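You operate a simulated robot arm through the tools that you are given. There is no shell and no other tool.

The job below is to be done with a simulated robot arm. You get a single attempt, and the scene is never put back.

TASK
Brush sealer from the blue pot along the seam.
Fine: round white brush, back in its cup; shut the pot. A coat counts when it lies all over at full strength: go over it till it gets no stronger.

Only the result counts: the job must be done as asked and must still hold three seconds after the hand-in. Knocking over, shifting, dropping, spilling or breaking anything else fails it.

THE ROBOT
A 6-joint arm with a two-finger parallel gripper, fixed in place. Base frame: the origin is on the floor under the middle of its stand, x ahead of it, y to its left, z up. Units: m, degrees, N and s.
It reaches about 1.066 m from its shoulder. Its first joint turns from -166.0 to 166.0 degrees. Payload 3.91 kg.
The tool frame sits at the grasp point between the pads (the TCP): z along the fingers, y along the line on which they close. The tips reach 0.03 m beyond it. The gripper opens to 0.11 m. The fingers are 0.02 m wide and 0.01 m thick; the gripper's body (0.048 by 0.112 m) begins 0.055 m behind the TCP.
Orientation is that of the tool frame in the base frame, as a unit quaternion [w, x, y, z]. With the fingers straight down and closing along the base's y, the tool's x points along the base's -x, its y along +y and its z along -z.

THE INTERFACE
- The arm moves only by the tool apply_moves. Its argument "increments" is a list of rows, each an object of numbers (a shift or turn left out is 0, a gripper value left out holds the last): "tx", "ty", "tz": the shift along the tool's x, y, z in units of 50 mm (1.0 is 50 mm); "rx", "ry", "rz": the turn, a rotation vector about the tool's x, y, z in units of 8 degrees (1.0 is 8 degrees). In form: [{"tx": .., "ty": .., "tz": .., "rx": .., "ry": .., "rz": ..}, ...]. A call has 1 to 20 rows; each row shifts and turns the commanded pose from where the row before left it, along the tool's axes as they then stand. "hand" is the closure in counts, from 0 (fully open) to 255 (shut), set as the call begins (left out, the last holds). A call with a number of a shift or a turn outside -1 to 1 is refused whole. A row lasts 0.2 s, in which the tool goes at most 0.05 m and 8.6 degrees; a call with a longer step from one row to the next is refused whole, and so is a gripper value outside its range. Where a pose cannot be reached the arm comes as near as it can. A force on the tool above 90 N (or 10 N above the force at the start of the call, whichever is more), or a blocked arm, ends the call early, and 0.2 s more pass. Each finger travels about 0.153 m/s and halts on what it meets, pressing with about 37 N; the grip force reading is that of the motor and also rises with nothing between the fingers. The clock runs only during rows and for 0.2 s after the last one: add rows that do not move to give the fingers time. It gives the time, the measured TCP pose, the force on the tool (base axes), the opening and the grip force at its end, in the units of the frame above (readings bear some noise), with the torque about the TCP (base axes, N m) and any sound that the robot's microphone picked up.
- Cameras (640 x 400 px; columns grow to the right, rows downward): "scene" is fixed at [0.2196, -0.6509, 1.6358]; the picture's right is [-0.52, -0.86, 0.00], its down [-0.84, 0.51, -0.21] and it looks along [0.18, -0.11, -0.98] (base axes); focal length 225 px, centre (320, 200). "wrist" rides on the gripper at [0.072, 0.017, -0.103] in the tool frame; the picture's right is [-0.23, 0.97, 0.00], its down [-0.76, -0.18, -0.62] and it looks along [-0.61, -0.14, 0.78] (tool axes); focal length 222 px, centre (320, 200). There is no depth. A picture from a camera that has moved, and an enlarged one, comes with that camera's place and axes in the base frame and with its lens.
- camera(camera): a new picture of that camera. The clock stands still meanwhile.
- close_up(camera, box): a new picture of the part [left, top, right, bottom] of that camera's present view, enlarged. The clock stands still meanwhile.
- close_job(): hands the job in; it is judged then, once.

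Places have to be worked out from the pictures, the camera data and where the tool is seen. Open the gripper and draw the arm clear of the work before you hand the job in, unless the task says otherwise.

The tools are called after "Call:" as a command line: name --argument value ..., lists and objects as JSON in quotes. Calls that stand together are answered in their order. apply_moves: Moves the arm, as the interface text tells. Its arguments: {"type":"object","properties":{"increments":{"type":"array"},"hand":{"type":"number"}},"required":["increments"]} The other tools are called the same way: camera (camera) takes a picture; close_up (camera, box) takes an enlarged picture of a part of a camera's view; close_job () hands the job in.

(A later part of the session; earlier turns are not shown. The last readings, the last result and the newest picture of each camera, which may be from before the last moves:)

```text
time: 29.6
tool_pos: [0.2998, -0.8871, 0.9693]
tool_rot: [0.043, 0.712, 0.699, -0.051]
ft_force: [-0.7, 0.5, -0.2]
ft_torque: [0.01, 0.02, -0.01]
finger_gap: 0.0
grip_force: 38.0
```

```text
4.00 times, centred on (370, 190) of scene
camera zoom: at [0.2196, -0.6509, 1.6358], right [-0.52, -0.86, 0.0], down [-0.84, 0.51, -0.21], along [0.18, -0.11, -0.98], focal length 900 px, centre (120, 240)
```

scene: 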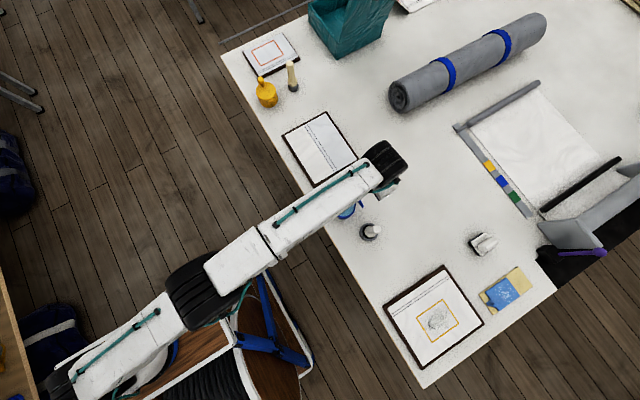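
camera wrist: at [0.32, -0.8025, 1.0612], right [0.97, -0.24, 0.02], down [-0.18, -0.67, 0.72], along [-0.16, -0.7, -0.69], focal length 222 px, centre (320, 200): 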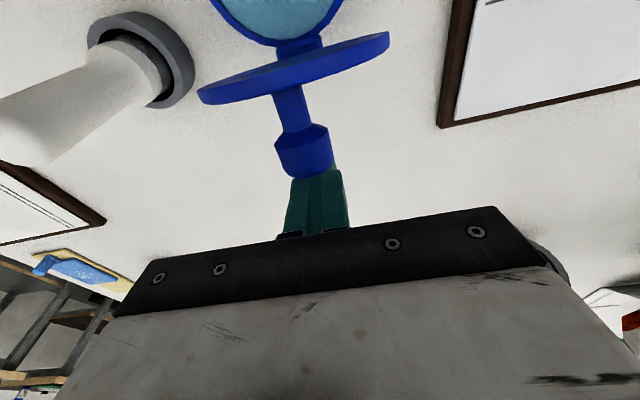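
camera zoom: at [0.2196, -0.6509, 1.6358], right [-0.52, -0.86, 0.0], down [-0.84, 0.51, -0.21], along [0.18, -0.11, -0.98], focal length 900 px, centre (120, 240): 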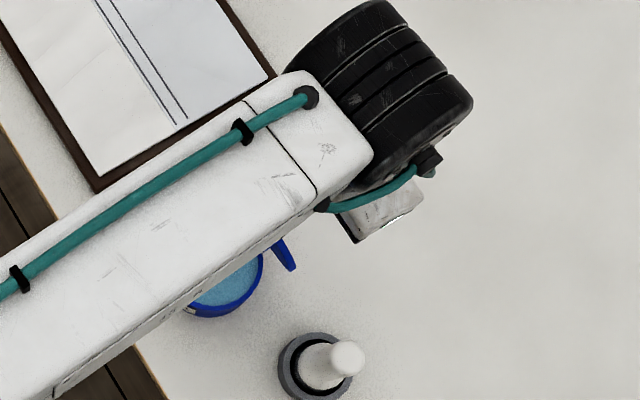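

The lid is open past vertical, with the closed fingertips just beyond the knob and no contact force. I'll lift straight up out of the way and check that the lid stays put.

Call:
apply_moves --increments '[{"tx": -0.083, "tz": -0.595}, {"tx": -0.083, "tz": -0.595}, {"tx": -0.083, "tz": -0.595}, {"tx": -0.083, "tz": -0.595}]'

Call:
camera --camera "wrist"

```text
time: 30.6
tool_pos: [0.2986, -0.8762, 1.0862]
tool_rot: [0.044, 0.712, 0.699, -0.051]
ft_force: [0.7, -0.2, -0.3]
ft_torque: [0.0, 0.01, 0.02]
finger_gap: 0.0
grip_force: 37.4
out of reach, approached as far as the arm can: row 4
```

```text
taken
camera wrist: at [0.3198, -0.791, 1.1786], right [0.97, -0.24, 0.02], down [-0.18, -0.67, 0.72], along [-0.16, -0.7, -0.69], focal length 222 px, centre (320, 200)
```

wrist: 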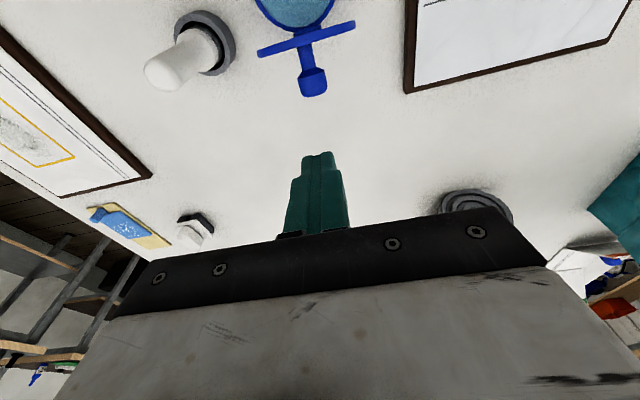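

The lid stays open by itself. Next is the brush: I'll bring the tool upright, move it above the brush at (0.1815, -0.818), yaw it about -37° so it can later tilt radially outward over the seam, and open the hand.

Call:
apply_moves --increments '[{"ry": 0.75, "tx": 0.2}, {"tx": 0.24, "ty": -0.585, "tz": -0.05}, {"tx": 0.24, "ty": -0.585, "tz": -0.05}, {"tx": 0.24, "ty": -0.585, "tz": -0.05}, {"tx": 0.24, "ty": -0.585, "tz": -0.05}, {"rz": -0.922}, {"rz": -0.922}, {"rz": -0.922}, {"rz": -0.922}, {"rz": -0.922}, {}]' --hand 0

Call:
camera --camera "wrist"

Call:
camera --camera "scene"

```text
time: 33.0
tool_pos: [0.1818, -0.7992, 1.0884]
tool_rot: [0.002, 0.455, 0.89, -0.015]
ft_force: [0.1, -0.1, 0.6]
ft_torque: [-0.02, 0.0, 0.01]
finger_gap: 0.1099
grip_force: 0.0
out of reach, approached as far as the arm can: row 1
```

```text
taken
camera wrist: at [0.1562, -0.728, 1.1898], right [0.92, 0.39, -0.02], down [0.31, -0.7, 0.64], along [0.23, -0.6, -0.77], focal length 222 px, centre (320, 200)
```

wrist: 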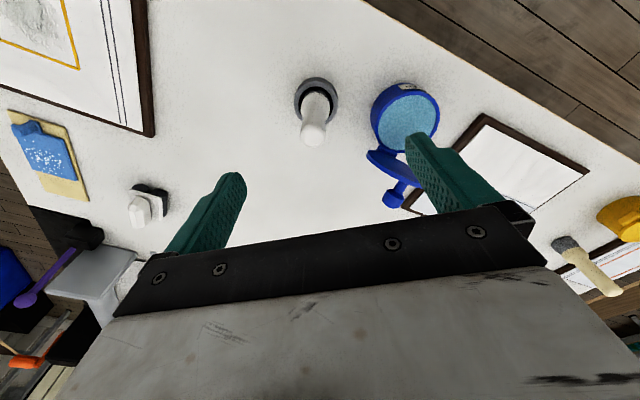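

```text
taken
```

scene: 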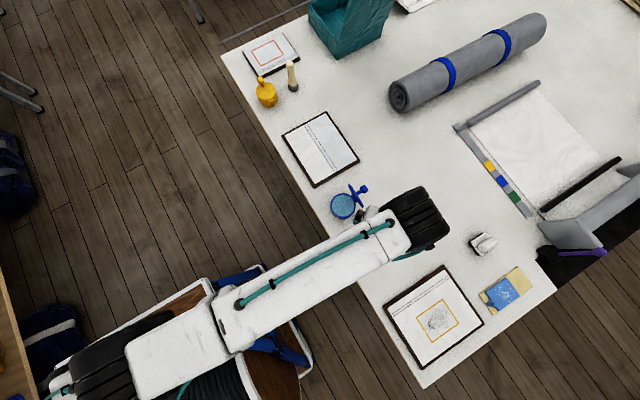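

The pot is open and clear, and the brush is between the fingers. I'll zoom in on the brush to refine its axis before descending.

Call:
close_up --camera "wrist" --box '[270, 60, 370, 160]'

Call:
close_up --camera "wrist" --box '[350, 70, 470, 220]'

```text
4.00 times, centred on (320, 110) of wrist
camera zoom: at [0.1562, -0.728, 1.1898], right [0.92, 0.39, -0.02], down [0.31, -0.7, 0.64], along [0.23, -0.6, -0.77], focal length 888 px, centre (320, 560)
```

zoom: 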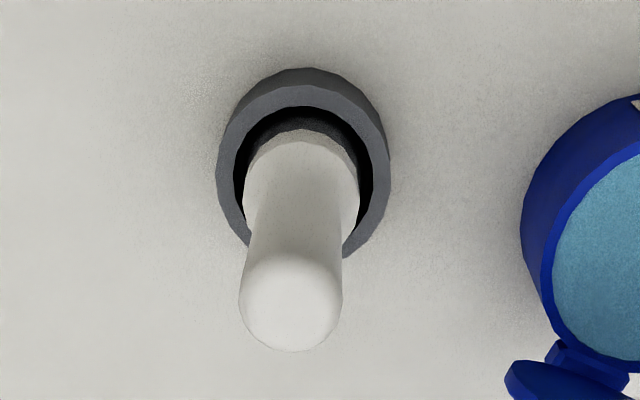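

```text
2.67 times, centred on (410, 145) of wrist
camera zoom: at [0.1562, -0.728, 1.1898], right [0.92, 0.39, -0.02], down [0.31, -0.7, 0.64], along [0.23, -0.6, -0.77], focal length 592 px, centre (80, 347)
```

zoom: 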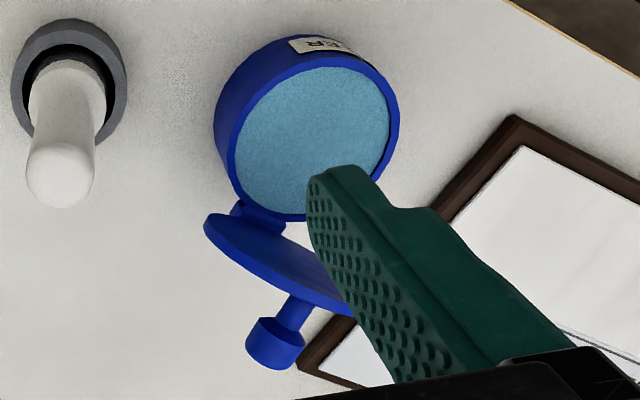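

The brush axis is confirmed at about (0.1815, -0.8185). I'll square the tool up, centre over the brush, and descend partway.

Call:
apply_moves --increments '[{"rx": -0.178, "ry": 0.123}, {"tx": -0.309, "ty": -0.231}, {"tz": 0.5}, {"tz": 0.5}, {}]'

Call:
camera --camera "wrist"

Call:
close_up --camera "scene" --box '[320, 170, 420, 270]'

```text
time: 34.2
tool_pos: [0.1823, -0.8185, 1.0393]
tool_rot: [0.001, 0.455, 0.89, -0.001]
ft_force: [-0.1, -0.4, 0.4]
ft_torque: [0.03, 0.0, 0.01]
finger_gap: 0.1101
grip_force: 0.1
```

```text
taken
camera wrist: at [0.1555, -0.7499, 1.1417], right [0.92, 0.39, 0.0], down [0.3, -0.72, 0.62], along [0.24, -0.58, -0.78], focal length 222 px, centre (320, 200)
```

wrist: 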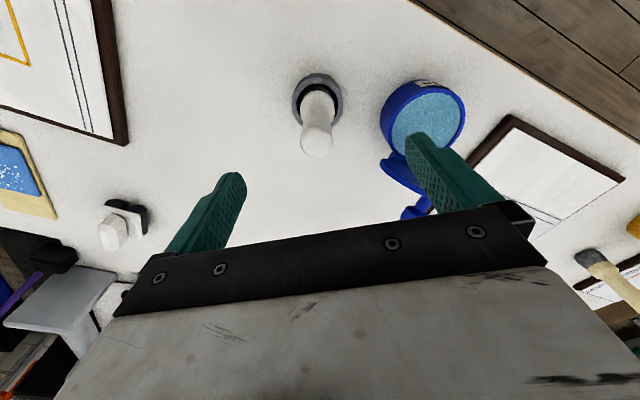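

```text
4.00 times, centred on (370, 220) of scene
camera zoom: at [0.2196, -0.6509, 1.6358], right [-0.52, -0.86, 0.0], down [-0.84, 0.51, -0.21], along [0.18, -0.11, -0.98], focal length 900 px, centre (120, 120)
```

zoom: 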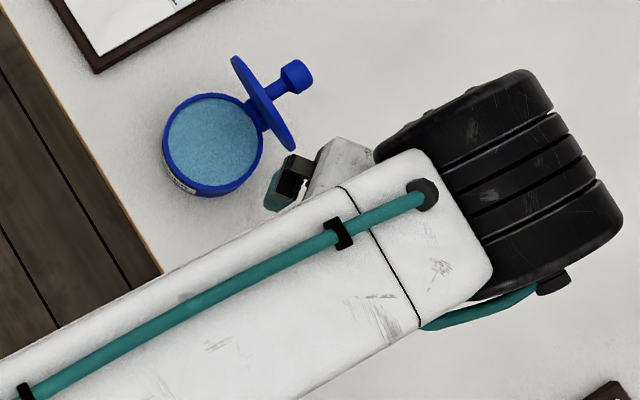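

The tool is upright and centred to within about 1 mm. I'll nudge to the axis and descend so the pads straddle the handle at z ≈ 0.958, with the tips just above the ferrule taper.

Call:
apply_moves --increments '[{"ty": -0.027, "tx": 0.008, "tz": 0.3}, {"tz": 0.45}, {"tz": 0.45}, {"tz": 0.426}, {}]'

Call:
camera --camera "wrist"

```text
time: 35.4
tool_pos: [0.1808, -0.8202, 0.9564]
tool_rot: [0.0, 0.456, 0.89, -0.001]
ft_force: [0.0, -0.1, -0.1]
ft_torque: [0.01, 0.01, 0.02]
finger_gap: 0.1098
grip_force: 0.1
```

```text
taken
camera wrist: at [0.1542, -0.7504, 1.0605], right [0.92, 0.39, 0.0], down [0.3, -0.72, 0.62], along [0.24, -0.58, -0.78], focal length 222 px, centre (320, 200)
```

wrist: 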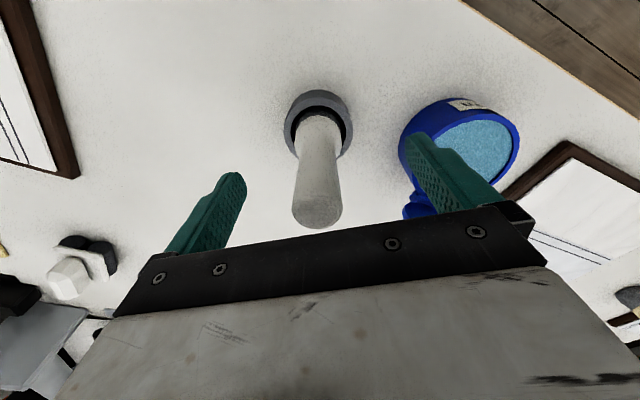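

The handle is centred between the pads and its end sits just above the grasp point. Closing now.

Call:
apply_moves --increments '[{}, {}, {}, {}]' --hand 255

Call:
camera --camera "wrist"

```text
time: 36.4
tool_pos: [0.1812, -0.8185, 0.9564]
tool_rot: [0.001, 0.456, 0.89, 0.0]
ft_force: [-0.2, 0.0, 0.0]
ft_torque: [0.03, 0.0, 0.01]
finger_gap: 0.0253
grip_force: 36.9
```

```text
taken
camera wrist: at [0.1542, -0.7504, 1.0605], right [0.92, 0.39, 0.0], down [0.3, -0.72, 0.62], along [0.24, -0.58, -0.78], focal length 222 px, centre (320, 200)
```

wrist: 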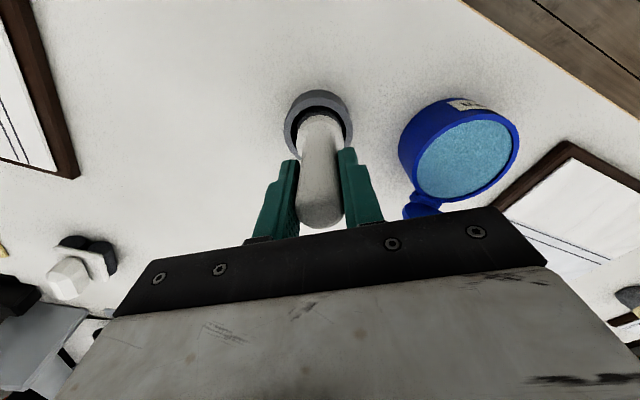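

The brush is held at a 25.3 mm opening with no side load. I'll lift it slowly straight out of the cup by 0.12 m.

Call:
apply_moves --increments '[{"tz": -0.3}, {"tz": -0.4}, {"tz": -0.4}, {"tz": -0.4}, {"tz": -0.4}, {"tz": -0.5}, {}]'

Call:
camera --camera "wrist"

Call:
camera --camera "scene"

```text
time: 38.0
tool_pos: [0.1815, -0.8188, 1.0769]
tool_rot: [0.0, 0.456, 0.89, 0.0]
ft_force: [0.1, 0.0, -0.8]
ft_torque: [0.01, 0.0, 0.01]
finger_gap: 0.0247
grip_force: 37.6
```

```text
taken
camera wrist: at [0.1541, -0.7508, 1.1804], right [0.92, 0.39, 0.0], down [0.3, -0.72, 0.62], along [0.24, -0.58, -0.78], focal length 222 px, centre (320, 200)
```

wrist: 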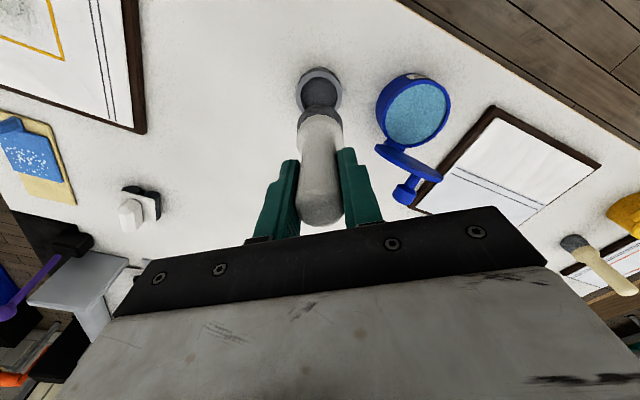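

```text
taken
```

scene: 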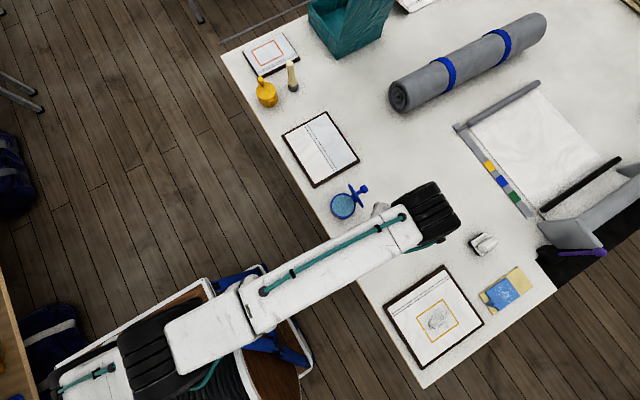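

The brush is out. I'll zoom in to judge where its bristle tip is relative to the grasp point, and to see the pot opening.

Call:
close_up --camera "wrist" --box '[270, 55, 370, 155]'

Call:
close_up --camera "wrist" --box '[360, 60, 460, 220]'

Call:
close_up --camera "scene" --box '[315, 170, 385, 240]'

```text
4.00 times, centred on (320, 105) of wrist
camera zoom: at [0.1541, -0.7508, 1.1804], right [0.92, 0.39, 0.0], down [0.3, -0.72, 0.62], along [0.24, -0.58, -0.78], focal length 888 px, centre (320, 580)
```

zoom: 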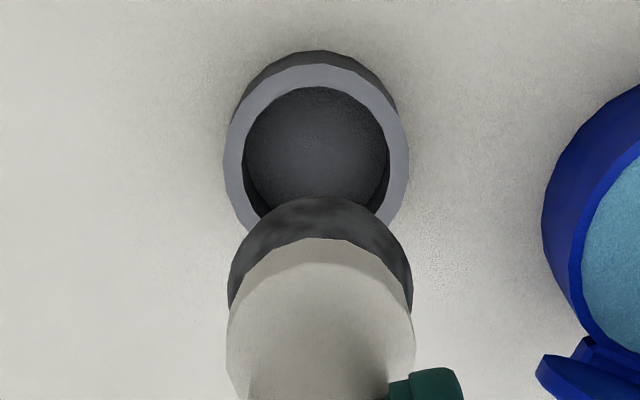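

```text
2.50 times, centred on (410, 140) of wrist
camera zoom: at [0.1541, -0.7508, 1.1804], right [0.92, 0.39, 0.0], down [0.3, -0.72, 0.62], along [0.24, -0.58, -0.78], focal length 555 px, centre (95, 350)
```

zoom: 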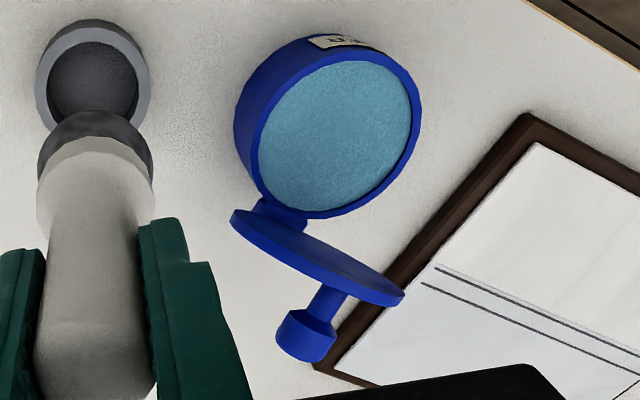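

```text
5.71 times, centred on (350, 205) of scene
camera zoom: at [0.2196, -0.6509, 1.6358], right [-0.52, -0.86, 0.0], down [-0.84, 0.51, -0.21], along [0.18, -0.11, -0.98], focal length 1286 px, centre (149, 171)
```

zoom: 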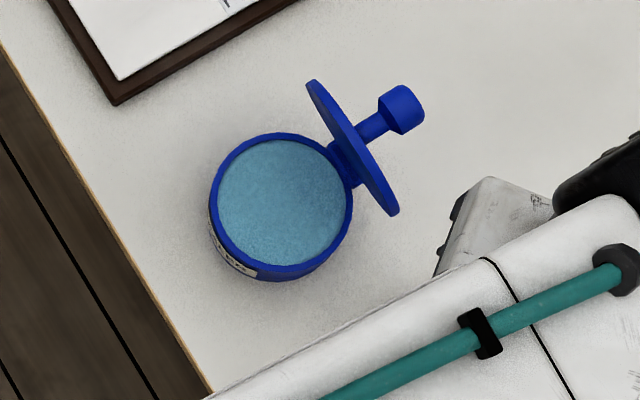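

The bristle tuft is dark, about 38–40 mm across, with its tip about 0.093 m below the grasp point. The pot opening is centred at (0.300, -0.788) and about 74 mm wide. I'll move over it.

Call:
apply_moves --increments '[{"tz": -0.3}, {"tx": -0.2215, "ty": 0.57}, {"tx": -0.2215, "ty": 0.57}, {"tx": -0.2215, "ty": 0.57}, {"tx": -0.2215, "ty": 0.57}, {}]'

Call:
camera --camera "wrist"

Call:
close_up --camera "scene" --box '[300, 150, 400, 240]'

```text
time: 39.4
tool_pos: [0.299, -0.7884, 1.0916]
tool_rot: [0.001, 0.455, 0.89, -0.001]
ft_force: [0.1, 0.0, -0.9]
ft_torque: [-0.02, -0.02, -0.01]
finger_gap: 0.0244
grip_force: 37.2
```

```text
taken
camera wrist: at [0.2721, -0.7199, 1.1948], right [0.92, 0.39, 0.0], down [0.3, -0.72, 0.62], along [0.24, -0.58, -0.78], focal length 222 px, centre (320, 200)
```

wrist: 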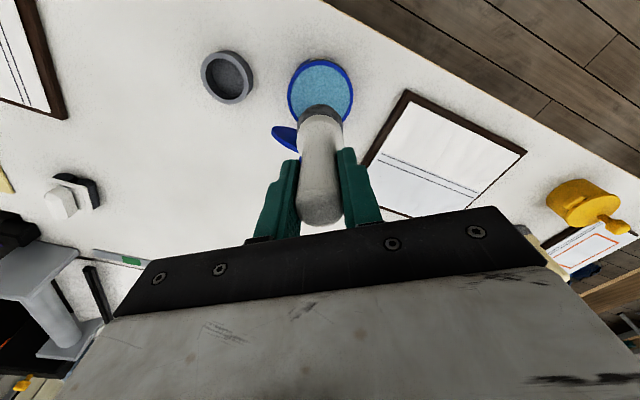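

```text
4.44 times, centred on (350, 195) of scene
camera zoom: at [0.2196, -0.6509, 1.6358], right [-0.52, -0.86, 0.0], down [-0.84, 0.51, -0.21], along [0.18, -0.11, -0.98], focal length 1000 px, centre (187, 222)
```

zoom: 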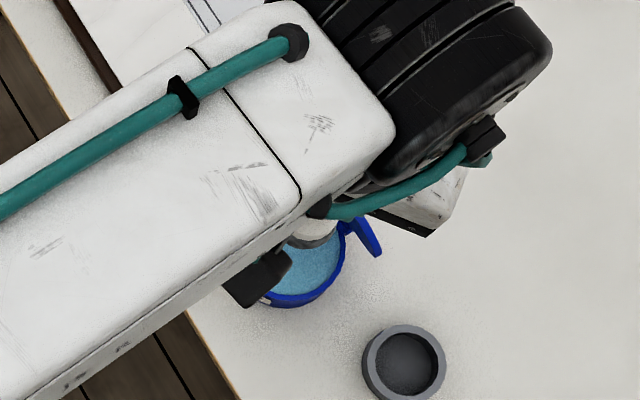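

The brush is above the pot at (0.299, -0.788). I'll descend until the tip is about at rim height, then check.

Call:
apply_moves --increments '[{"tz": 0.5}, {"tz": 0.5}, {"tz": 0.5}, {"tz": 0.4}, {}]'

Call:
camera --camera "wrist"

```text
time: 40.6
tool_pos: [0.3, -0.7888, 0.998]
tool_rot: [0.001, 0.456, 0.89, 0.0]
ft_force: [-1.1, 0.2, 3.7]
ft_torque: [0.01, -0.01, -0.01]
finger_gap: 0.0243
grip_force: 37.2
```

```text
taken
camera wrist: at [0.2726, -0.7204, 1.1009], right [0.92, 0.39, 0.0], down [0.3, -0.72, 0.62], along [0.24, -0.58, -0.78], focal length 222 px, centre (320, 200)
```

wrist: 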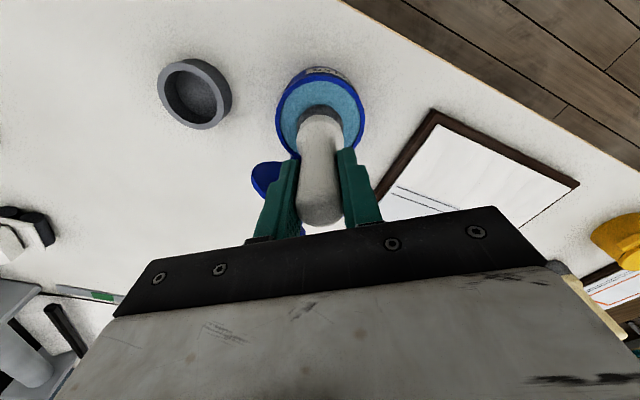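

The upward force changed by about 5 N at z = 0.998, earlier than I expected contact. I'll look closely before going deeper.

Call:
close_up --camera "wrist" --box '[240, 50, 400, 230]'

Call:
close_up --camera "scene" --box '[320, 170, 400, 240]'

```text
2.22 times, centred on (320, 140) of wrist
camera zoom: at [0.2726, -0.7204, 1.1009], right [0.92, 0.39, 0.0], down [0.3, -0.72, 0.62], along [0.24, -0.58, -0.78], focal length 494 px, centre (320, 333)
```

zoom: 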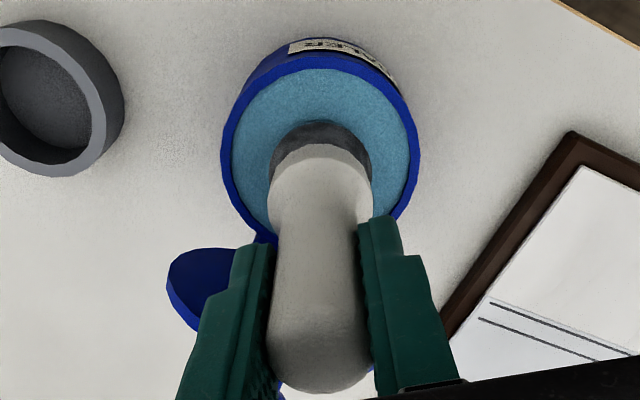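

```text
5.71 times, centred on (360, 205) of scene
camera zoom: at [0.2196, -0.6509, 1.6358], right [-0.52, -0.86, 0.0], down [-0.84, 0.51, -0.21], along [0.18, -0.11, -0.98], focal length 1286 px, centre (91, 171)
```

zoom: 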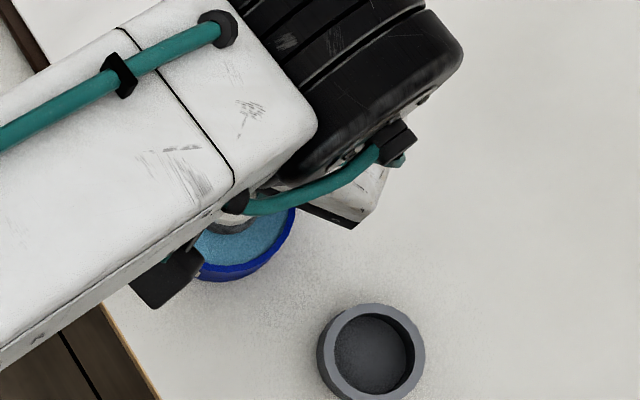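

The bristles appear to be meeting the sealer surface, which sits nearly at the rim. I'll press down slowly by 4 mm and watch the force.

Call:
apply_moves --increments '[{"tz": 0.04}, {"tz": 0.04}, {}, {}]'

Call:
close_up --camera "wrist" --box '[240, 50, 400, 230]'

```text
time: 41.6
tool_pos: [0.2999, -0.7891, 0.9957]
tool_rot: [0.001, 0.455, 0.891, -0.001]
ft_force: [2.5, -2.8, 29.2]
ft_torque: [-0.13, -0.12, -0.07]
finger_gap: 0.0248
grip_force: 36.5
```

```text
2.22 times, centred on (320, 140) of wrist
camera zoom: at [0.2721, -0.7196, 1.098], right [0.92, 0.39, 0.0], down [0.3, -0.72, 0.63], along [0.24, -0.58, -0.78], focal length 494 px, centre (320, 333)
```

zoom: 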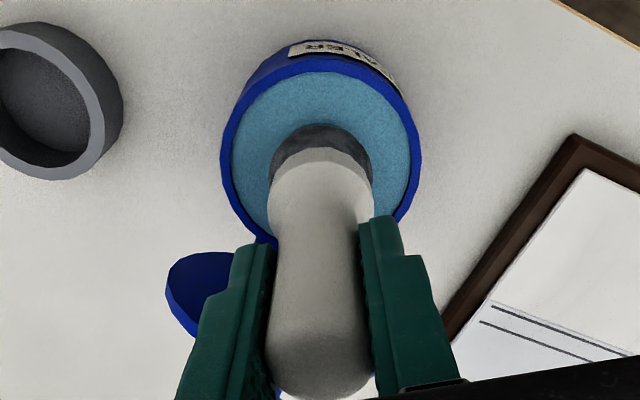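

The force reached 29 N, so the sealer surface behaves as firm; I shouldn't press harder. I'll ease back to light contact, hold a moment to load the brush, then lift and inspect the bristles.

Call:
apply_moves --increments '[{"tz": -0.05}, {}, {}, {"tz": -0.5}, {"tz": -0.5}, {}]'

Call:
close_up --camera "wrist" --box '[240, 50, 400, 230]'

```text
time: 43.0
tool_pos: [0.2994, -0.7891, 1.0449]
tool_rot: [0.0, 0.456, 0.89, -0.001]
ft_force: [0.3, 0.2, -0.1]
ft_torque: [0.04, -0.02, -0.01]
finger_gap: 0.0242
grip_force: 36.8
```

```text
2.22 times, centred on (320, 140) of wrist
camera zoom: at [0.2717, -0.7203, 1.1487], right [0.92, 0.39, 0.0], down [0.3, -0.72, 0.62], along [0.24, -0.57, -0.78], focal length 494 px, centre (320, 333)
```

zoom: 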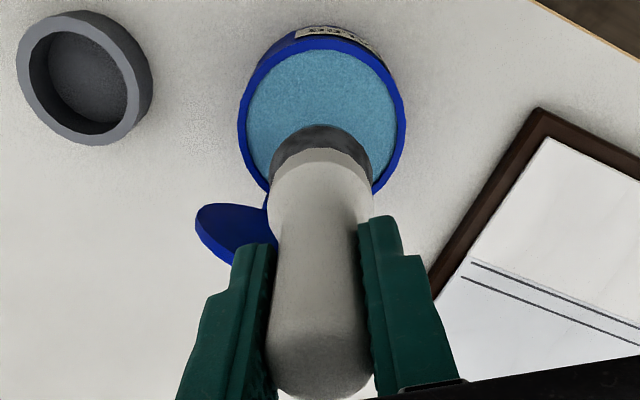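

The grip slid about 2 mm along the handle, and the tip is now about 0.095 m below the grasp point. I've worked out that the seam needs an outward tilt to stay in reach, from about 15° at the near end to about 48° at the far end. I'll raise, tilt 15°, and go to hover over the seam's near end.

Call:
apply_moves --increments '[{"tz": -0.8}, {"ry": -0.9375}, {"ry": -0.9375}, {"tx": -0.469, "ty": 0.673, "tz": 0.126}, {"tx": -0.469, "ty": 0.673, "tz": 0.126}, {"tx": -0.469, "ty": 0.673, "tz": 0.126}, {"tx": -0.087, "ty": -0.179, "tz": 0.631}, {"tx": -0.087, "ty": -0.179, "tz": 0.631}, {"tx": -0.087, "ty": -0.179, "tz": 0.631}, {}]'

Call:
camera --camera "wrist"

Call:
camera --camera "scene"

```text
time: 45.2
tool_pos: [0.4235, -0.8342, 0.9963]
tool_rot: [0.117, 0.451, 0.883, -0.06]
ft_force: [-0.5, -1.5, -1.2]
ft_torque: [0.01, -0.04, -0.01]
finger_gap: 0.0243
grip_force: 37.0
```

```text
taken
camera wrist: at [0.3824, -0.7462, 1.078], right [0.92, 0.39, 0.06], down [0.19, -0.57, 0.8], along [0.35, -0.72, -0.6], focal length 222 px, centre (320, 200)
```

wrist: 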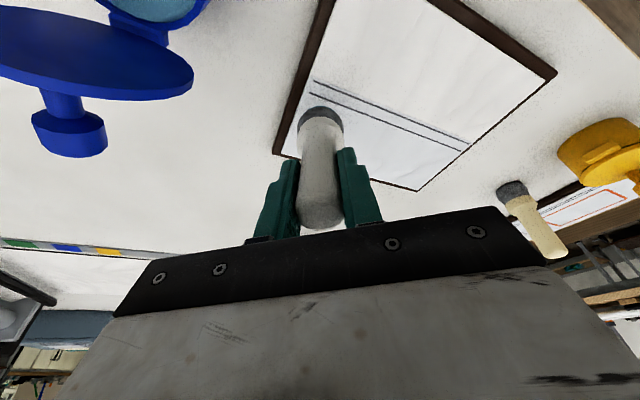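

```text
taken
```

scene: 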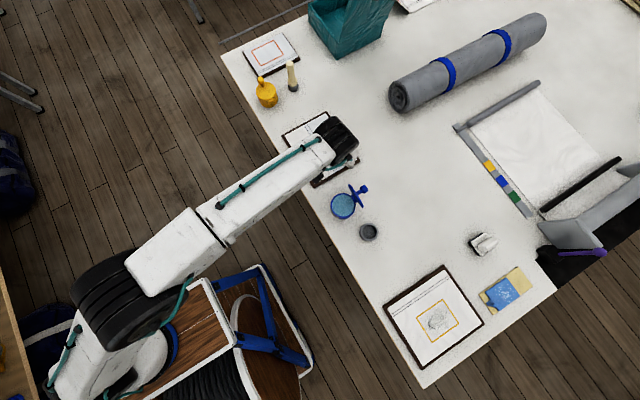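

The hover pose was reached exactly. I'll zoom in on the bristle tip against the seam lines.

Call:
close_up --camera "wrist" --box '[260, 50, 480, 200]'

Call:
close_up --camera "wrist" --box '[285, 60, 385, 140]'

```text
2.67 times, centred on (370, 125) of wrist
camera zoom: at [0.3824, -0.7462, 1.078], right [0.92, 0.39, 0.06], down [0.19, -0.57, 0.8], along [0.35, -0.72, -0.6], focal length 592 px, centre (187, 400)
```

zoom: 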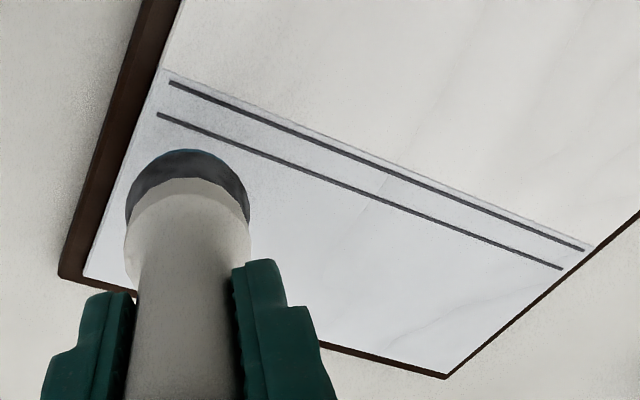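

```text
5.00 times, centred on (335, 100) of wrist
camera zoom: at [0.3824, -0.7462, 1.078], right [0.92, 0.39, 0.06], down [0.19, -0.57, 0.8], along [0.35, -0.72, -0.6], focal length 1111 px, centre (245, 700)
```

zoom: 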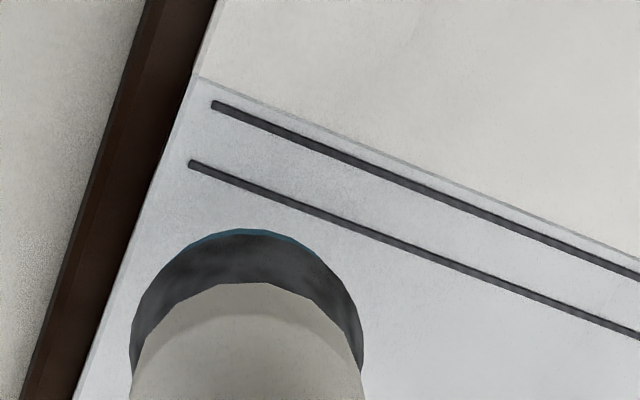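

The bristle tip now carries a blue film, so the dip loaded it. The band between the two lines runs x 0.427–0.632, y -0.833 to -0.845. I'll shift slightly so the bristles straddle the band and lower towards the surface.

Call:
apply_moves --increments '[{"tx": 0.143, "ty": 0.0585, "tz": 0.22}, {"tx": 0.143, "ty": 0.0585, "tz": 0.22}, {}]'

Call:
close_up --camera "wrist" --box '[285, 60, 385, 140]'

```text
time: 46.0
tool_pos: [0.4237, -0.8234, 0.9732]
tool_rot: [0.117, 0.451, 0.883, -0.06]
ft_force: [0.5, -0.5, -1.1]
ft_torque: [0.02, 0.02, 0.01]
finger_gap: 0.0243
grip_force: 37.0
```

```text
5.00 times, centred on (335, 100) of wrist
camera zoom: at [0.3823, -0.7358, 1.0535], right [0.92, 0.39, 0.06], down [0.19, -0.57, 0.8], along [0.35, -0.72, -0.6], focal length 1111 px, centre (245, 700)
```

zoom: 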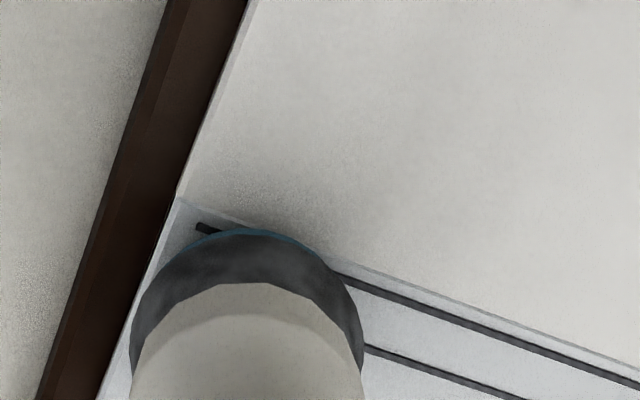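

There's no contact yet. I'll creep down in 2 mm steps and watch for force.

Call:
apply_moves --increments '[{"tx": 0.0104, "tz": 0.0386}, {"tx": 0.0104, "tz": 0.0386}, {"tx": 0.0104, "tz": 0.0386}]'

```text
time: 46.8
tool_pos: [0.4239, -0.8238, 0.9683]
tool_rot: [0.118, 0.451, 0.883, -0.061]
ft_force: [-3.0, 6.3, 20.1]
ft_torque: [0.52, 0.16, -0.01]
finger_gap: 0.0245
grip_force: 36.6
```

Contact: 20 N at z = 0.968. I'll ease off to a light touch and look at what got painted.

Call:
apply_moves --increments '[{"tx": -0.006, "tz": -0.025}, {}]'

Call:
close_up --camera "wrist" --box '[285, 60, 405, 160]'

```text
time: 47.4
tool_pos: [0.4249, -0.8234, 0.9688]
tool_rot: [0.117, 0.451, 0.883, -0.06]
ft_force: [0.3, -1.6, 20.1]
ft_torque: [-0.35, -0.19, -0.01]
finger_gap: 0.0245
grip_force: 36.7
```

```text
4.00 times, centred on (345, 110) of wrist
camera zoom: at [0.3823, -0.7357, 1.05], right [0.92, 0.39, 0.06], down [0.19, -0.57, 0.8], along [0.35, -0.72, -0.59], focal length 888 px, centre (220, 560)
```

zoom: 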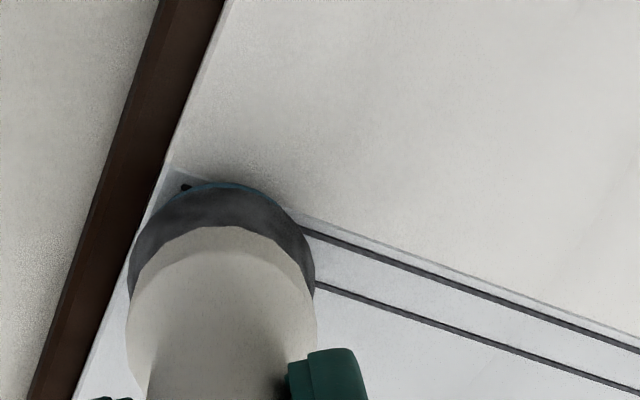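

The force is still 20 N, so I'll raise a bit more before stroking to avoid twisting the brush in the grip.

Call:
apply_moves --increments '[{"tx": -0.008, "tz": -0.03}, {}]'

```text
time: 48.0
tool_pos: [0.4248, -0.8231, 0.9692]
tool_rot: [0.117, 0.452, 0.882, -0.06]
ft_force: [2.8, -5.5, 13.7]
ft_torque: [-0.69, -0.34, -0.03]
finger_gap: 0.0245
grip_force: 37.0
```

I'll make a short 4 cm test stroke along +x at this tilt and look at the track behind the brush.

Call:
apply_moves --increments '[{"tx": -0.116, "ty": 0.162, "tz": 0.02}, {"tx": -0.113, "ty": 0.162, "tz": 0.03}, {"tx": -0.113, "ty": 0.162, "tz": 0.03}, {"tx": -0.113, "ty": 0.162, "tz": 0.03}, {}]'

Call:
close_up --camera "wrist" --box '[245, 40, 425, 160]'

```text
time: 49.2
tool_pos: [0.4642, -0.824, 0.9696]
tool_rot: [0.116, 0.452, 0.883, -0.059]
ft_force: [-0.3, 0.2, 3.9]
ft_torque: [0.07, 0.1, -0.03]
finger_gap: 0.0244
grip_force: 37.4
```

```text
3.33 times, centred on (335, 100) of wrist
camera zoom: at [0.4226, -0.736, 1.0506], right [0.92, 0.39, 0.06], down [0.19, -0.57, 0.8], along [0.35, -0.72, -0.6], focal length 740 px, centre (270, 533)
```

zoom: 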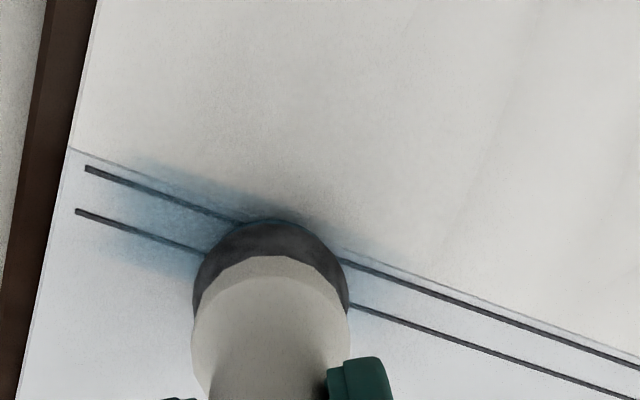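

Sealer is going on as a soft blue band centred well on the lines. I'll continue the stroke along +x, increasing the outward tilt steadily and keeping the bristle edge at surface height, eight rows at a time to watch the force.

Call:
apply_moves --increments '[{"tx": -0.0766, "ty": 0.1428, "tz": 0.0253, "ry": -0.2266}, {"tx": -0.0526, "ty": 0.1608, "tz": 0.0229, "ry": -0.2266}, {"tx": -0.0515, "ty": 0.1608, "tz": 0.0266, "ry": -0.2266}, {"tx": -0.0505, "ty": 0.1608, "tz": 0.0302, "ry": -0.2266}, {"tx": -0.0494, "ty": 0.1608, "tz": 0.0338, "ry": -0.2266}, {"tx": -0.048, "ty": 0.1608, "tz": 0.0373, "ry": -0.2266}, {"tx": -0.0466, "ty": 0.1608, "tz": 0.0407, "ry": -0.2266}, {"tx": -0.0451, "ty": 0.1608, "tz": 0.0442, "ry": -0.2266}]'

Call:
camera --camera "wrist"

```text
time: 51.0
tool_pos: [0.5292, -0.8068, 0.9661]
tool_rot: [0.227, 0.44, 0.861, -0.116]
ft_force: [0.0, 0.3, -1.2]
ft_torque: [0.01, 0.01, -0.03]
finger_gap: 0.0244
grip_force: 37.2
```

```text
taken
camera wrist: at [0.4779, -0.7047, 1.0201], right [0.91, 0.41, 0.11], down [0.06, -0.39, 0.92], along [0.42, -0.82, -0.38], focal length 222 px, centre (320, 200)
```

wrist: 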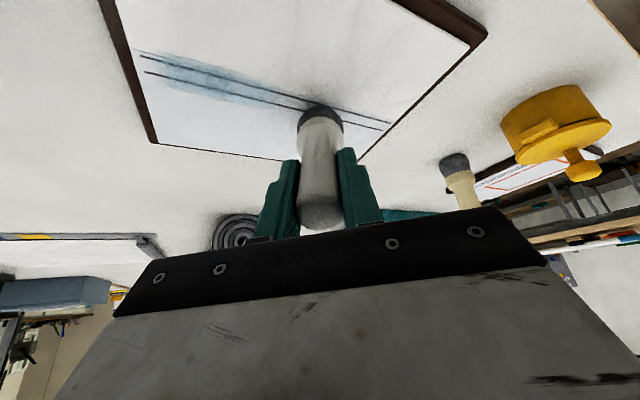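

The contact force has gone, so the tip lifted slightly off as it tilted. I'll zoom in to see how far the coat reaches.

Call:
close_up --camera "wrist" --box '[110, 20, 410, 180]'

```text
2.13 times, centred on (260, 100) of wrist
camera zoom: at [0.4779, -0.7047, 1.0201], right [0.91, 0.41, 0.11], down [0.06, -0.39, 0.92], along [0.42, -0.82, -0.38], focal length 474 px, centre (448, 413)
```

zoom: 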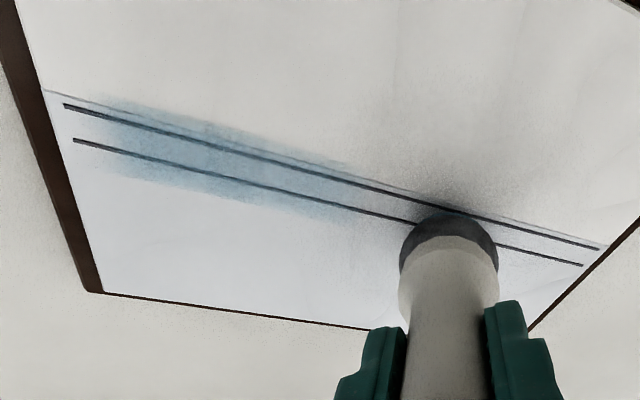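

I'll zoom on the tip to see whether it still carries the blue film.

Call:
close_up --camera "wrist" --box '[285, 90, 355, 140]'

```text
8.00 times, centred on (320, 115) of wrist
camera zoom: at [0.4779, -0.7047, 1.0201], right [0.91, 0.41, 0.11], down [0.06, -0.39, 0.92], along [0.42, -0.82, -0.38], focal length 1777 px, centre (320, 880)
```

zoom: 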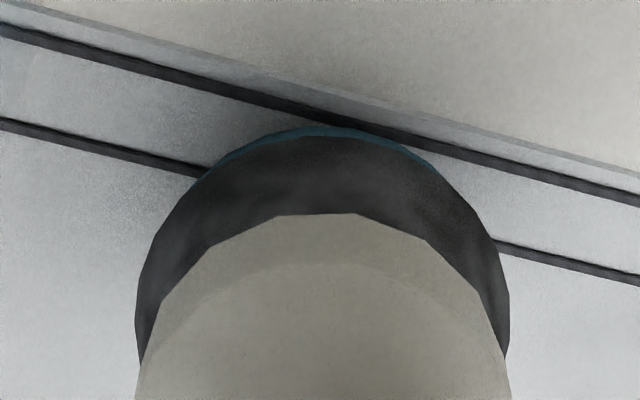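

The film is still on the tip, so it only lost contact. I'll lower 2 mm and check the force.

Call:
apply_moves --increments '[{"tx": 0.0197, "tz": 0.0348}, {}]'

```text
time: 51.6
tool_pos: [0.5298, -0.8066, 0.963]
tool_rot: [0.228, 0.439, 0.861, -0.116]
ft_force: [0.3, 0.3, 2.2]
ft_torque: [-0.02, -0.06, -0.02]
finger_gap: 0.0244
grip_force: 36.8
```

That gives light contact. The data suggest the effective contact radius is smaller than I assumed, so I'll steepen the height profile a little and continue to the far end.

Call:
apply_moves --increments '[{"tx": 0.008, "tz": 0.014}, {"tx": -0.0406, "ty": 0.1608, "tz": 0.0528, "ry": -0.2266}, {"tx": -0.0387, "ty": 0.1608, "tz": 0.056, "ry": -0.2266}, {"tx": -0.0365, "ty": 0.1608, "tz": 0.0591, "ry": -0.2266}, {"tx": -0.0344, "ty": 0.1608, "tz": 0.0623, "ry": -0.2266}]'

```text
time: 52.8
tool_pos: [0.5621, -0.7976, 0.9576]
tool_rot: [0.28, 0.432, 0.845, -0.145]
ft_force: [-6.0, 1.6, 13.6]
ft_torque: [-0.41, 0.14, -0.17]
finger_gap: 0.0242
grip_force: 37.2
```

Contact is now 14 N. I'll continue the last part to the far end with no extra downward bias.

Call:
apply_moves --increments '[{"tx": -0.0358, "ty": 0.1608, "tz": 0.0606, "ry": -0.2266}, {"tx": -0.0335, "ty": 0.1608, "tz": 0.0636, "ry": -0.2266}, {"tx": -0.0303, "ty": 0.1608, "tz": 0.0679, "ry": -0.2266}, {"tx": -0.027, "ty": 0.1608, "tz": 0.0718, "ry": -0.2266}]'

Call:
camera --camera "wrist"

Call:
camera --camera "scene"

```text
time: 53.8
tool_pos: [0.5953, -0.7904, 0.9526]
tool_rot: [0.335, 0.421, 0.825, -0.171]
ft_force: [-5.9, 0.8, 13.3]
ft_torque: [-0.62, -0.01, -0.27]
finger_gap: 0.0247
grip_force: 37.1
```

```text
taken
camera wrist: at [0.5379, -0.6801, 0.9754], right [0.89, 0.44, 0.16], down [-0.08, -0.2, 0.98], along [0.46, -0.88, -0.14], focal length 222 px, centre (320, 200)
```

wrist: 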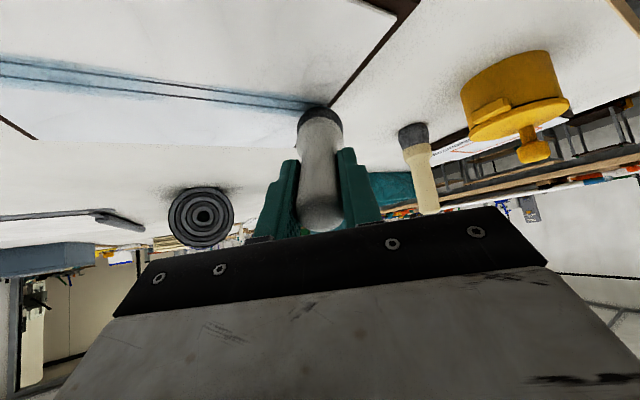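

```text
taken
```

scene: 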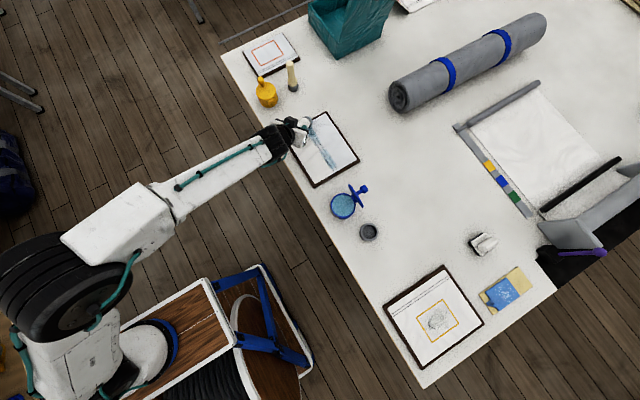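

The far end is reached with steady 13 N contact. I'll zoom in on the board from both cameras.

Call:
close_up --camera "scene" --box '[280, 105, 365, 190]'

Call:
close_up --camera "wrist" --box '[240, 60, 400, 160]'

```text
4.71 times, centred on (322, 148) of scene
camera zoom: at [0.2196, -0.6509, 1.6358], right [-0.52, -0.86, 0.0], down [-0.84, 0.51, -0.21], along [0.18, -0.11, -0.98], focal length 1059 px, centre (308, 447)
```

zoom: 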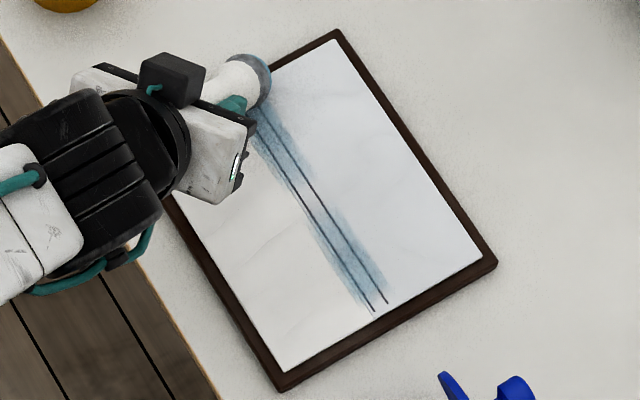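

```text
4.00 times, centred on (320, 110) of wrist
camera zoom: at [0.5379, -0.6801, 0.9754], right [0.89, 0.44, 0.16], down [-0.08, -0.2, 0.98], along [0.46, -0.88, -0.14], focal length 888 px, centre (320, 560)
```

zoom: 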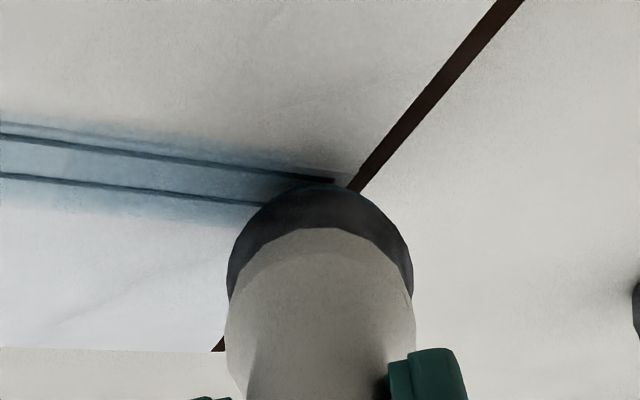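

The coat is building, with a thin stretch in the middle and at the near start. I'll stroke back toward -x with the profile recomputed for the smaller contact radius, checking force in stages.

Call:
apply_moves --increments '[{"tx": 0.0342, "ty": -0.1625, "tz": -0.0756, "ry": 0.18875}, {"tx": 0.0363, "ty": -0.1625, "tz": -0.0733, "ry": 0.18875}, {"tx": 0.0383, "ty": -0.1625, "tz": -0.0709, "ry": 0.18875}, {"tx": 0.0404, "ty": -0.1625, "tz": -0.0686, "ry": 0.18875}, {"tx": 0.0424, "ty": -0.1625, "tz": -0.0662, "ry": 0.18875}, {"tx": 0.0441, "ty": -0.1625, "tz": -0.0636, "ry": 0.18875}, {"tx": 0.0458, "ty": -0.1625, "tz": -0.0611, "ry": 0.18875}]'

Call:
close_up --camera "scene" --box '[280, 105, 365, 190]'

```text
time: 55.4
tool_pos: [0.5349, -0.8024, 0.9599]
tool_rot: [0.256, 0.436, 0.853, -0.131]
ft_force: [2.3, 0.1, 7.3]
ft_torque: [-0.29, -0.49, 0.07]
finger_gap: 0.0243
grip_force: 37.0
```

```text
4.71 times, centred on (322, 148) of scene
camera zoom: at [0.2196, -0.6509, 1.6358], right [-0.52, -0.86, 0.0], down [-0.84, 0.51, -0.21], along [0.18, -0.11, -0.98], focal length 1059 px, centre (308, 447)
```

zoom: 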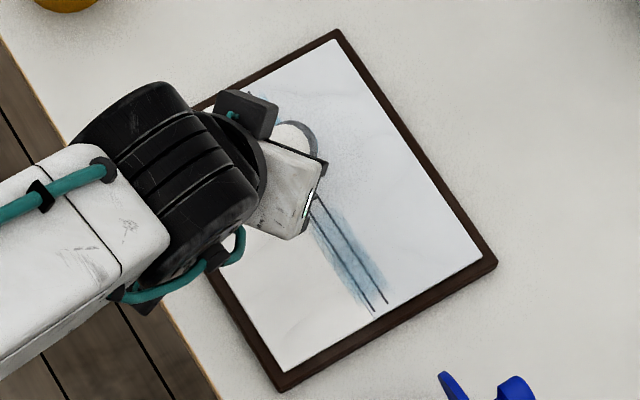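

Contact is holding at about 8 N. I'll continue the return towards the near end.

Call:
apply_moves --increments '[{"tx": 0.053, "ty": -0.1625, "tz": -0.0501, "ry": 0.18875}, {"tx": 0.0493, "ty": -0.1625, "tz": -0.056, "ry": 0.18875}, {"tx": 0.051, "ty": -0.1625, "tz": -0.0534, "ry": 0.18875}, {"tx": 0.0524, "ty": -0.1625, "tz": -0.0506, "ry": 0.18875}, {"tx": 0.0538, "ty": -0.1625, "tz": -0.0479, "ry": 0.18875}, {"tx": 0.0552, "ty": -0.1625, "tz": -0.0451, "ry": 0.18875}]'

Call:
camera --camera "wrist"

```text
time: 56.8
tool_pos: [0.4832, -0.814, 0.966]
tool_rot: [0.189, 0.444, 0.87, -0.096]
ft_force: [3.6, -1.1, 7.8]
ft_torque: [-0.28, -0.51, 0.06]
finger_gap: 0.0246
grip_force: 36.8
```

```text
taken
camera wrist: at [0.4346, -0.7159, 1.0302], right [0.91, 0.4, 0.09], down [0.11, -0.46, 0.88], along [0.4, -0.79, -0.46], focal length 222 px, centre (320, 200)
```

wrist: 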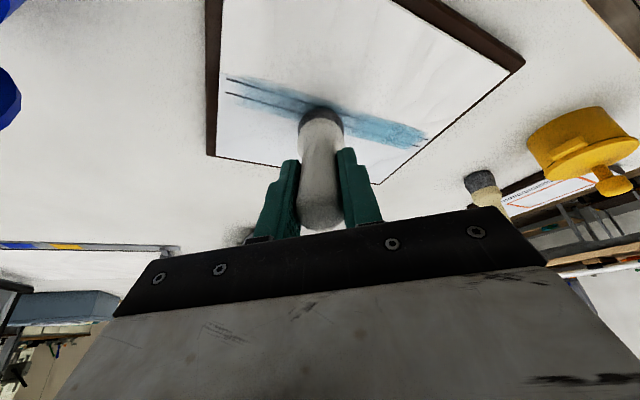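

The far half is visibly darker after the second pass. I'll continue to the near end.

Call:
apply_moves --increments '[{"tx": 0.0566, "ty": -0.1625, "tz": -0.0424, "ry": 0.18875}, {"tx": 0.058, "ty": -0.1625, "tz": -0.0396, "ry": 0.18875}, {"tx": 0.059, "ty": -0.1625, "tz": -0.0367, "ry": 0.18875}, {"tx": 0.0601, "ty": -0.1625, "tz": -0.0338, "ry": 0.18875}, {"tx": 0.0611, "ty": -0.1625, "tz": -0.031, "ry": 0.18875}, {"tx": 0.0622, "ty": -0.1625, "tz": -0.0281, "ry": 0.18875}, {"tx": 0.0632, "ty": -0.1625, "tz": -0.0252, "ry": 0.18875}]'

Call:
camera --camera "wrist"

Call:
close_up --camera "wrist" --box '[260, 40, 480, 180]'

```text
time: 58.4
tool_pos: [0.421, -0.8274, 0.97]
tool_rot: [0.107, 0.452, 0.884, -0.053]
ft_force: [0.0, -0.2, -0.5]
ft_torque: [0.02, 0.04, 0.0]
finger_gap: 0.0245
grip_force: 37.5
```

```text
taken
camera wrist: at [0.3824, -0.741, 1.0533], right [0.92, 0.39, 0.05], down [0.2, -0.58, 0.79], along [0.34, -0.71, -0.62], focal length 222 px, centre (320, 200)
```

wrist: 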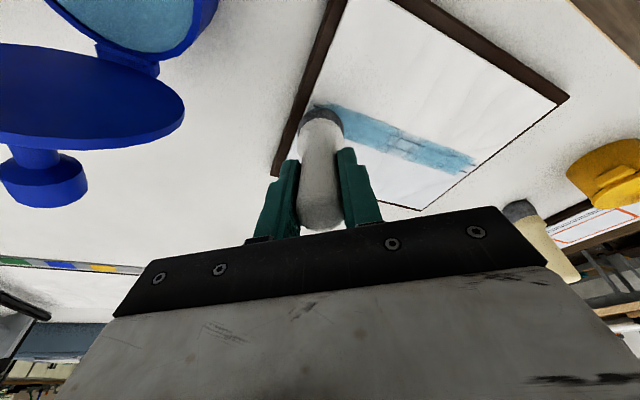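

```text
2.86 times, centred on (370, 110) of wrist
camera zoom: at [0.3824, -0.741, 1.0533], right [0.92, 0.39, 0.05], down [0.2, -0.58, 0.79], along [0.34, -0.71, -0.62], focal length 635 px, centre (177, 457)
```

zoom: 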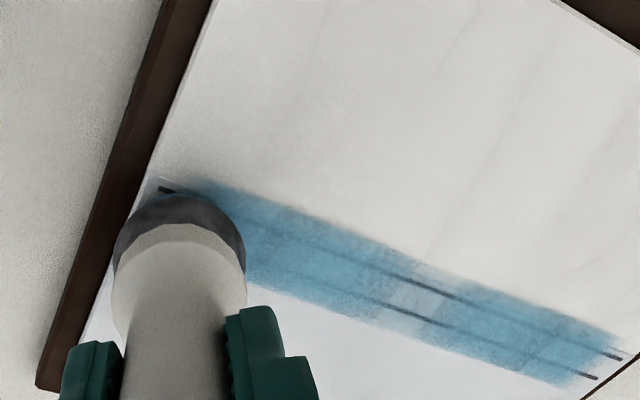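

Two passes have covered most of the band; a lighter patch remains near x ≈ 0.53 and both ends are faint, and contact was just lost at the near end. I'll shift 4 mm further towards the near end and press down about 2 mm to catch it.

Call:
apply_moves --increments '[{"tx": 0.0454, "ty": -0.0648, "tz": -0.0112}, {"tx": 0.0072, "tz": 0.0291}, {"tx": 0.0036, "tz": 0.0146}, {}]'

```text
time: 59.4
tool_pos: [0.4197, -0.8267, 0.9691]
tool_rot: [0.108, 0.451, 0.884, -0.055]
ft_force: [-1.7, 0.9, 11.2]
ft_torque: [0.01, 0.09, -0.03]
finger_gap: 0.0244
grip_force: 37.1
```

Good contact at the near end (11 N). Now I'll run the third pass forward along the whole band, checking force every several rows.

Call:
apply_moves --increments '[{}, {"tx": -0.0645, "ty": 0.1625, "tz": 0.0217, "ry": -0.18875}, {"tx": -0.0635, "ty": 0.1625, "tz": 0.0247, "ry": -0.18875}, {"tx": -0.0625, "ty": 0.1625, "tz": 0.0276, "ry": -0.18875}, {"tx": -0.0617, "ty": 0.1625, "tz": 0.0304, "ry": -0.18875}, {"tx": -0.0607, "ty": 0.1625, "tz": 0.0333, "ry": -0.18875}, {"tx": -0.0598, "ty": 0.1625, "tz": 0.0364, "ry": -0.18875}]'

```text
time: 61.0
tool_pos: [0.4703, -0.8148, 0.9654]
tool_rot: [0.177, 0.446, 0.873, -0.09]
ft_force: [-8.6, 0.9, 19.7]
ft_torque: [-0.35, 0.46, -0.19]
finger_gap: 0.0246
grip_force: 37.2
```

The force rose to 20 N. I'll relax it by about 1 mm and carry on.

Call:
apply_moves --increments '[{"tx": -0.0665, "ty": 0.1625, "tz": 0.0205, "ry": -0.18875}, {"tx": -0.0574, "ty": 0.1625, "tz": 0.0419, "ry": -0.18875}, {"tx": -0.0561, "ty": 0.1625, "tz": 0.0448, "ry": -0.18875}, {"tx": -0.0547, "ty": 0.1625, "tz": 0.0475, "ry": -0.18875}, {"tx": -0.0534, "ty": 0.1625, "tz": 0.0504, "ry": -0.18875}, {"tx": -0.0519, "ty": 0.1625, "tz": 0.053, "ry": -0.18875}, {"tx": -0.0502, "ty": 0.1625, "tz": 0.0555, "ry": -0.18875}]'

```text
time: 62.6
tool_pos: [0.5308, -0.8014, 0.9601]
tool_rot: [0.256, 0.436, 0.853, -0.13]
ft_force: [-3.7, 0.5, 9.2]
ft_torque: [-0.29, 0.11, -0.1]
finger_gap: 0.0244
grip_force: 37.3
```

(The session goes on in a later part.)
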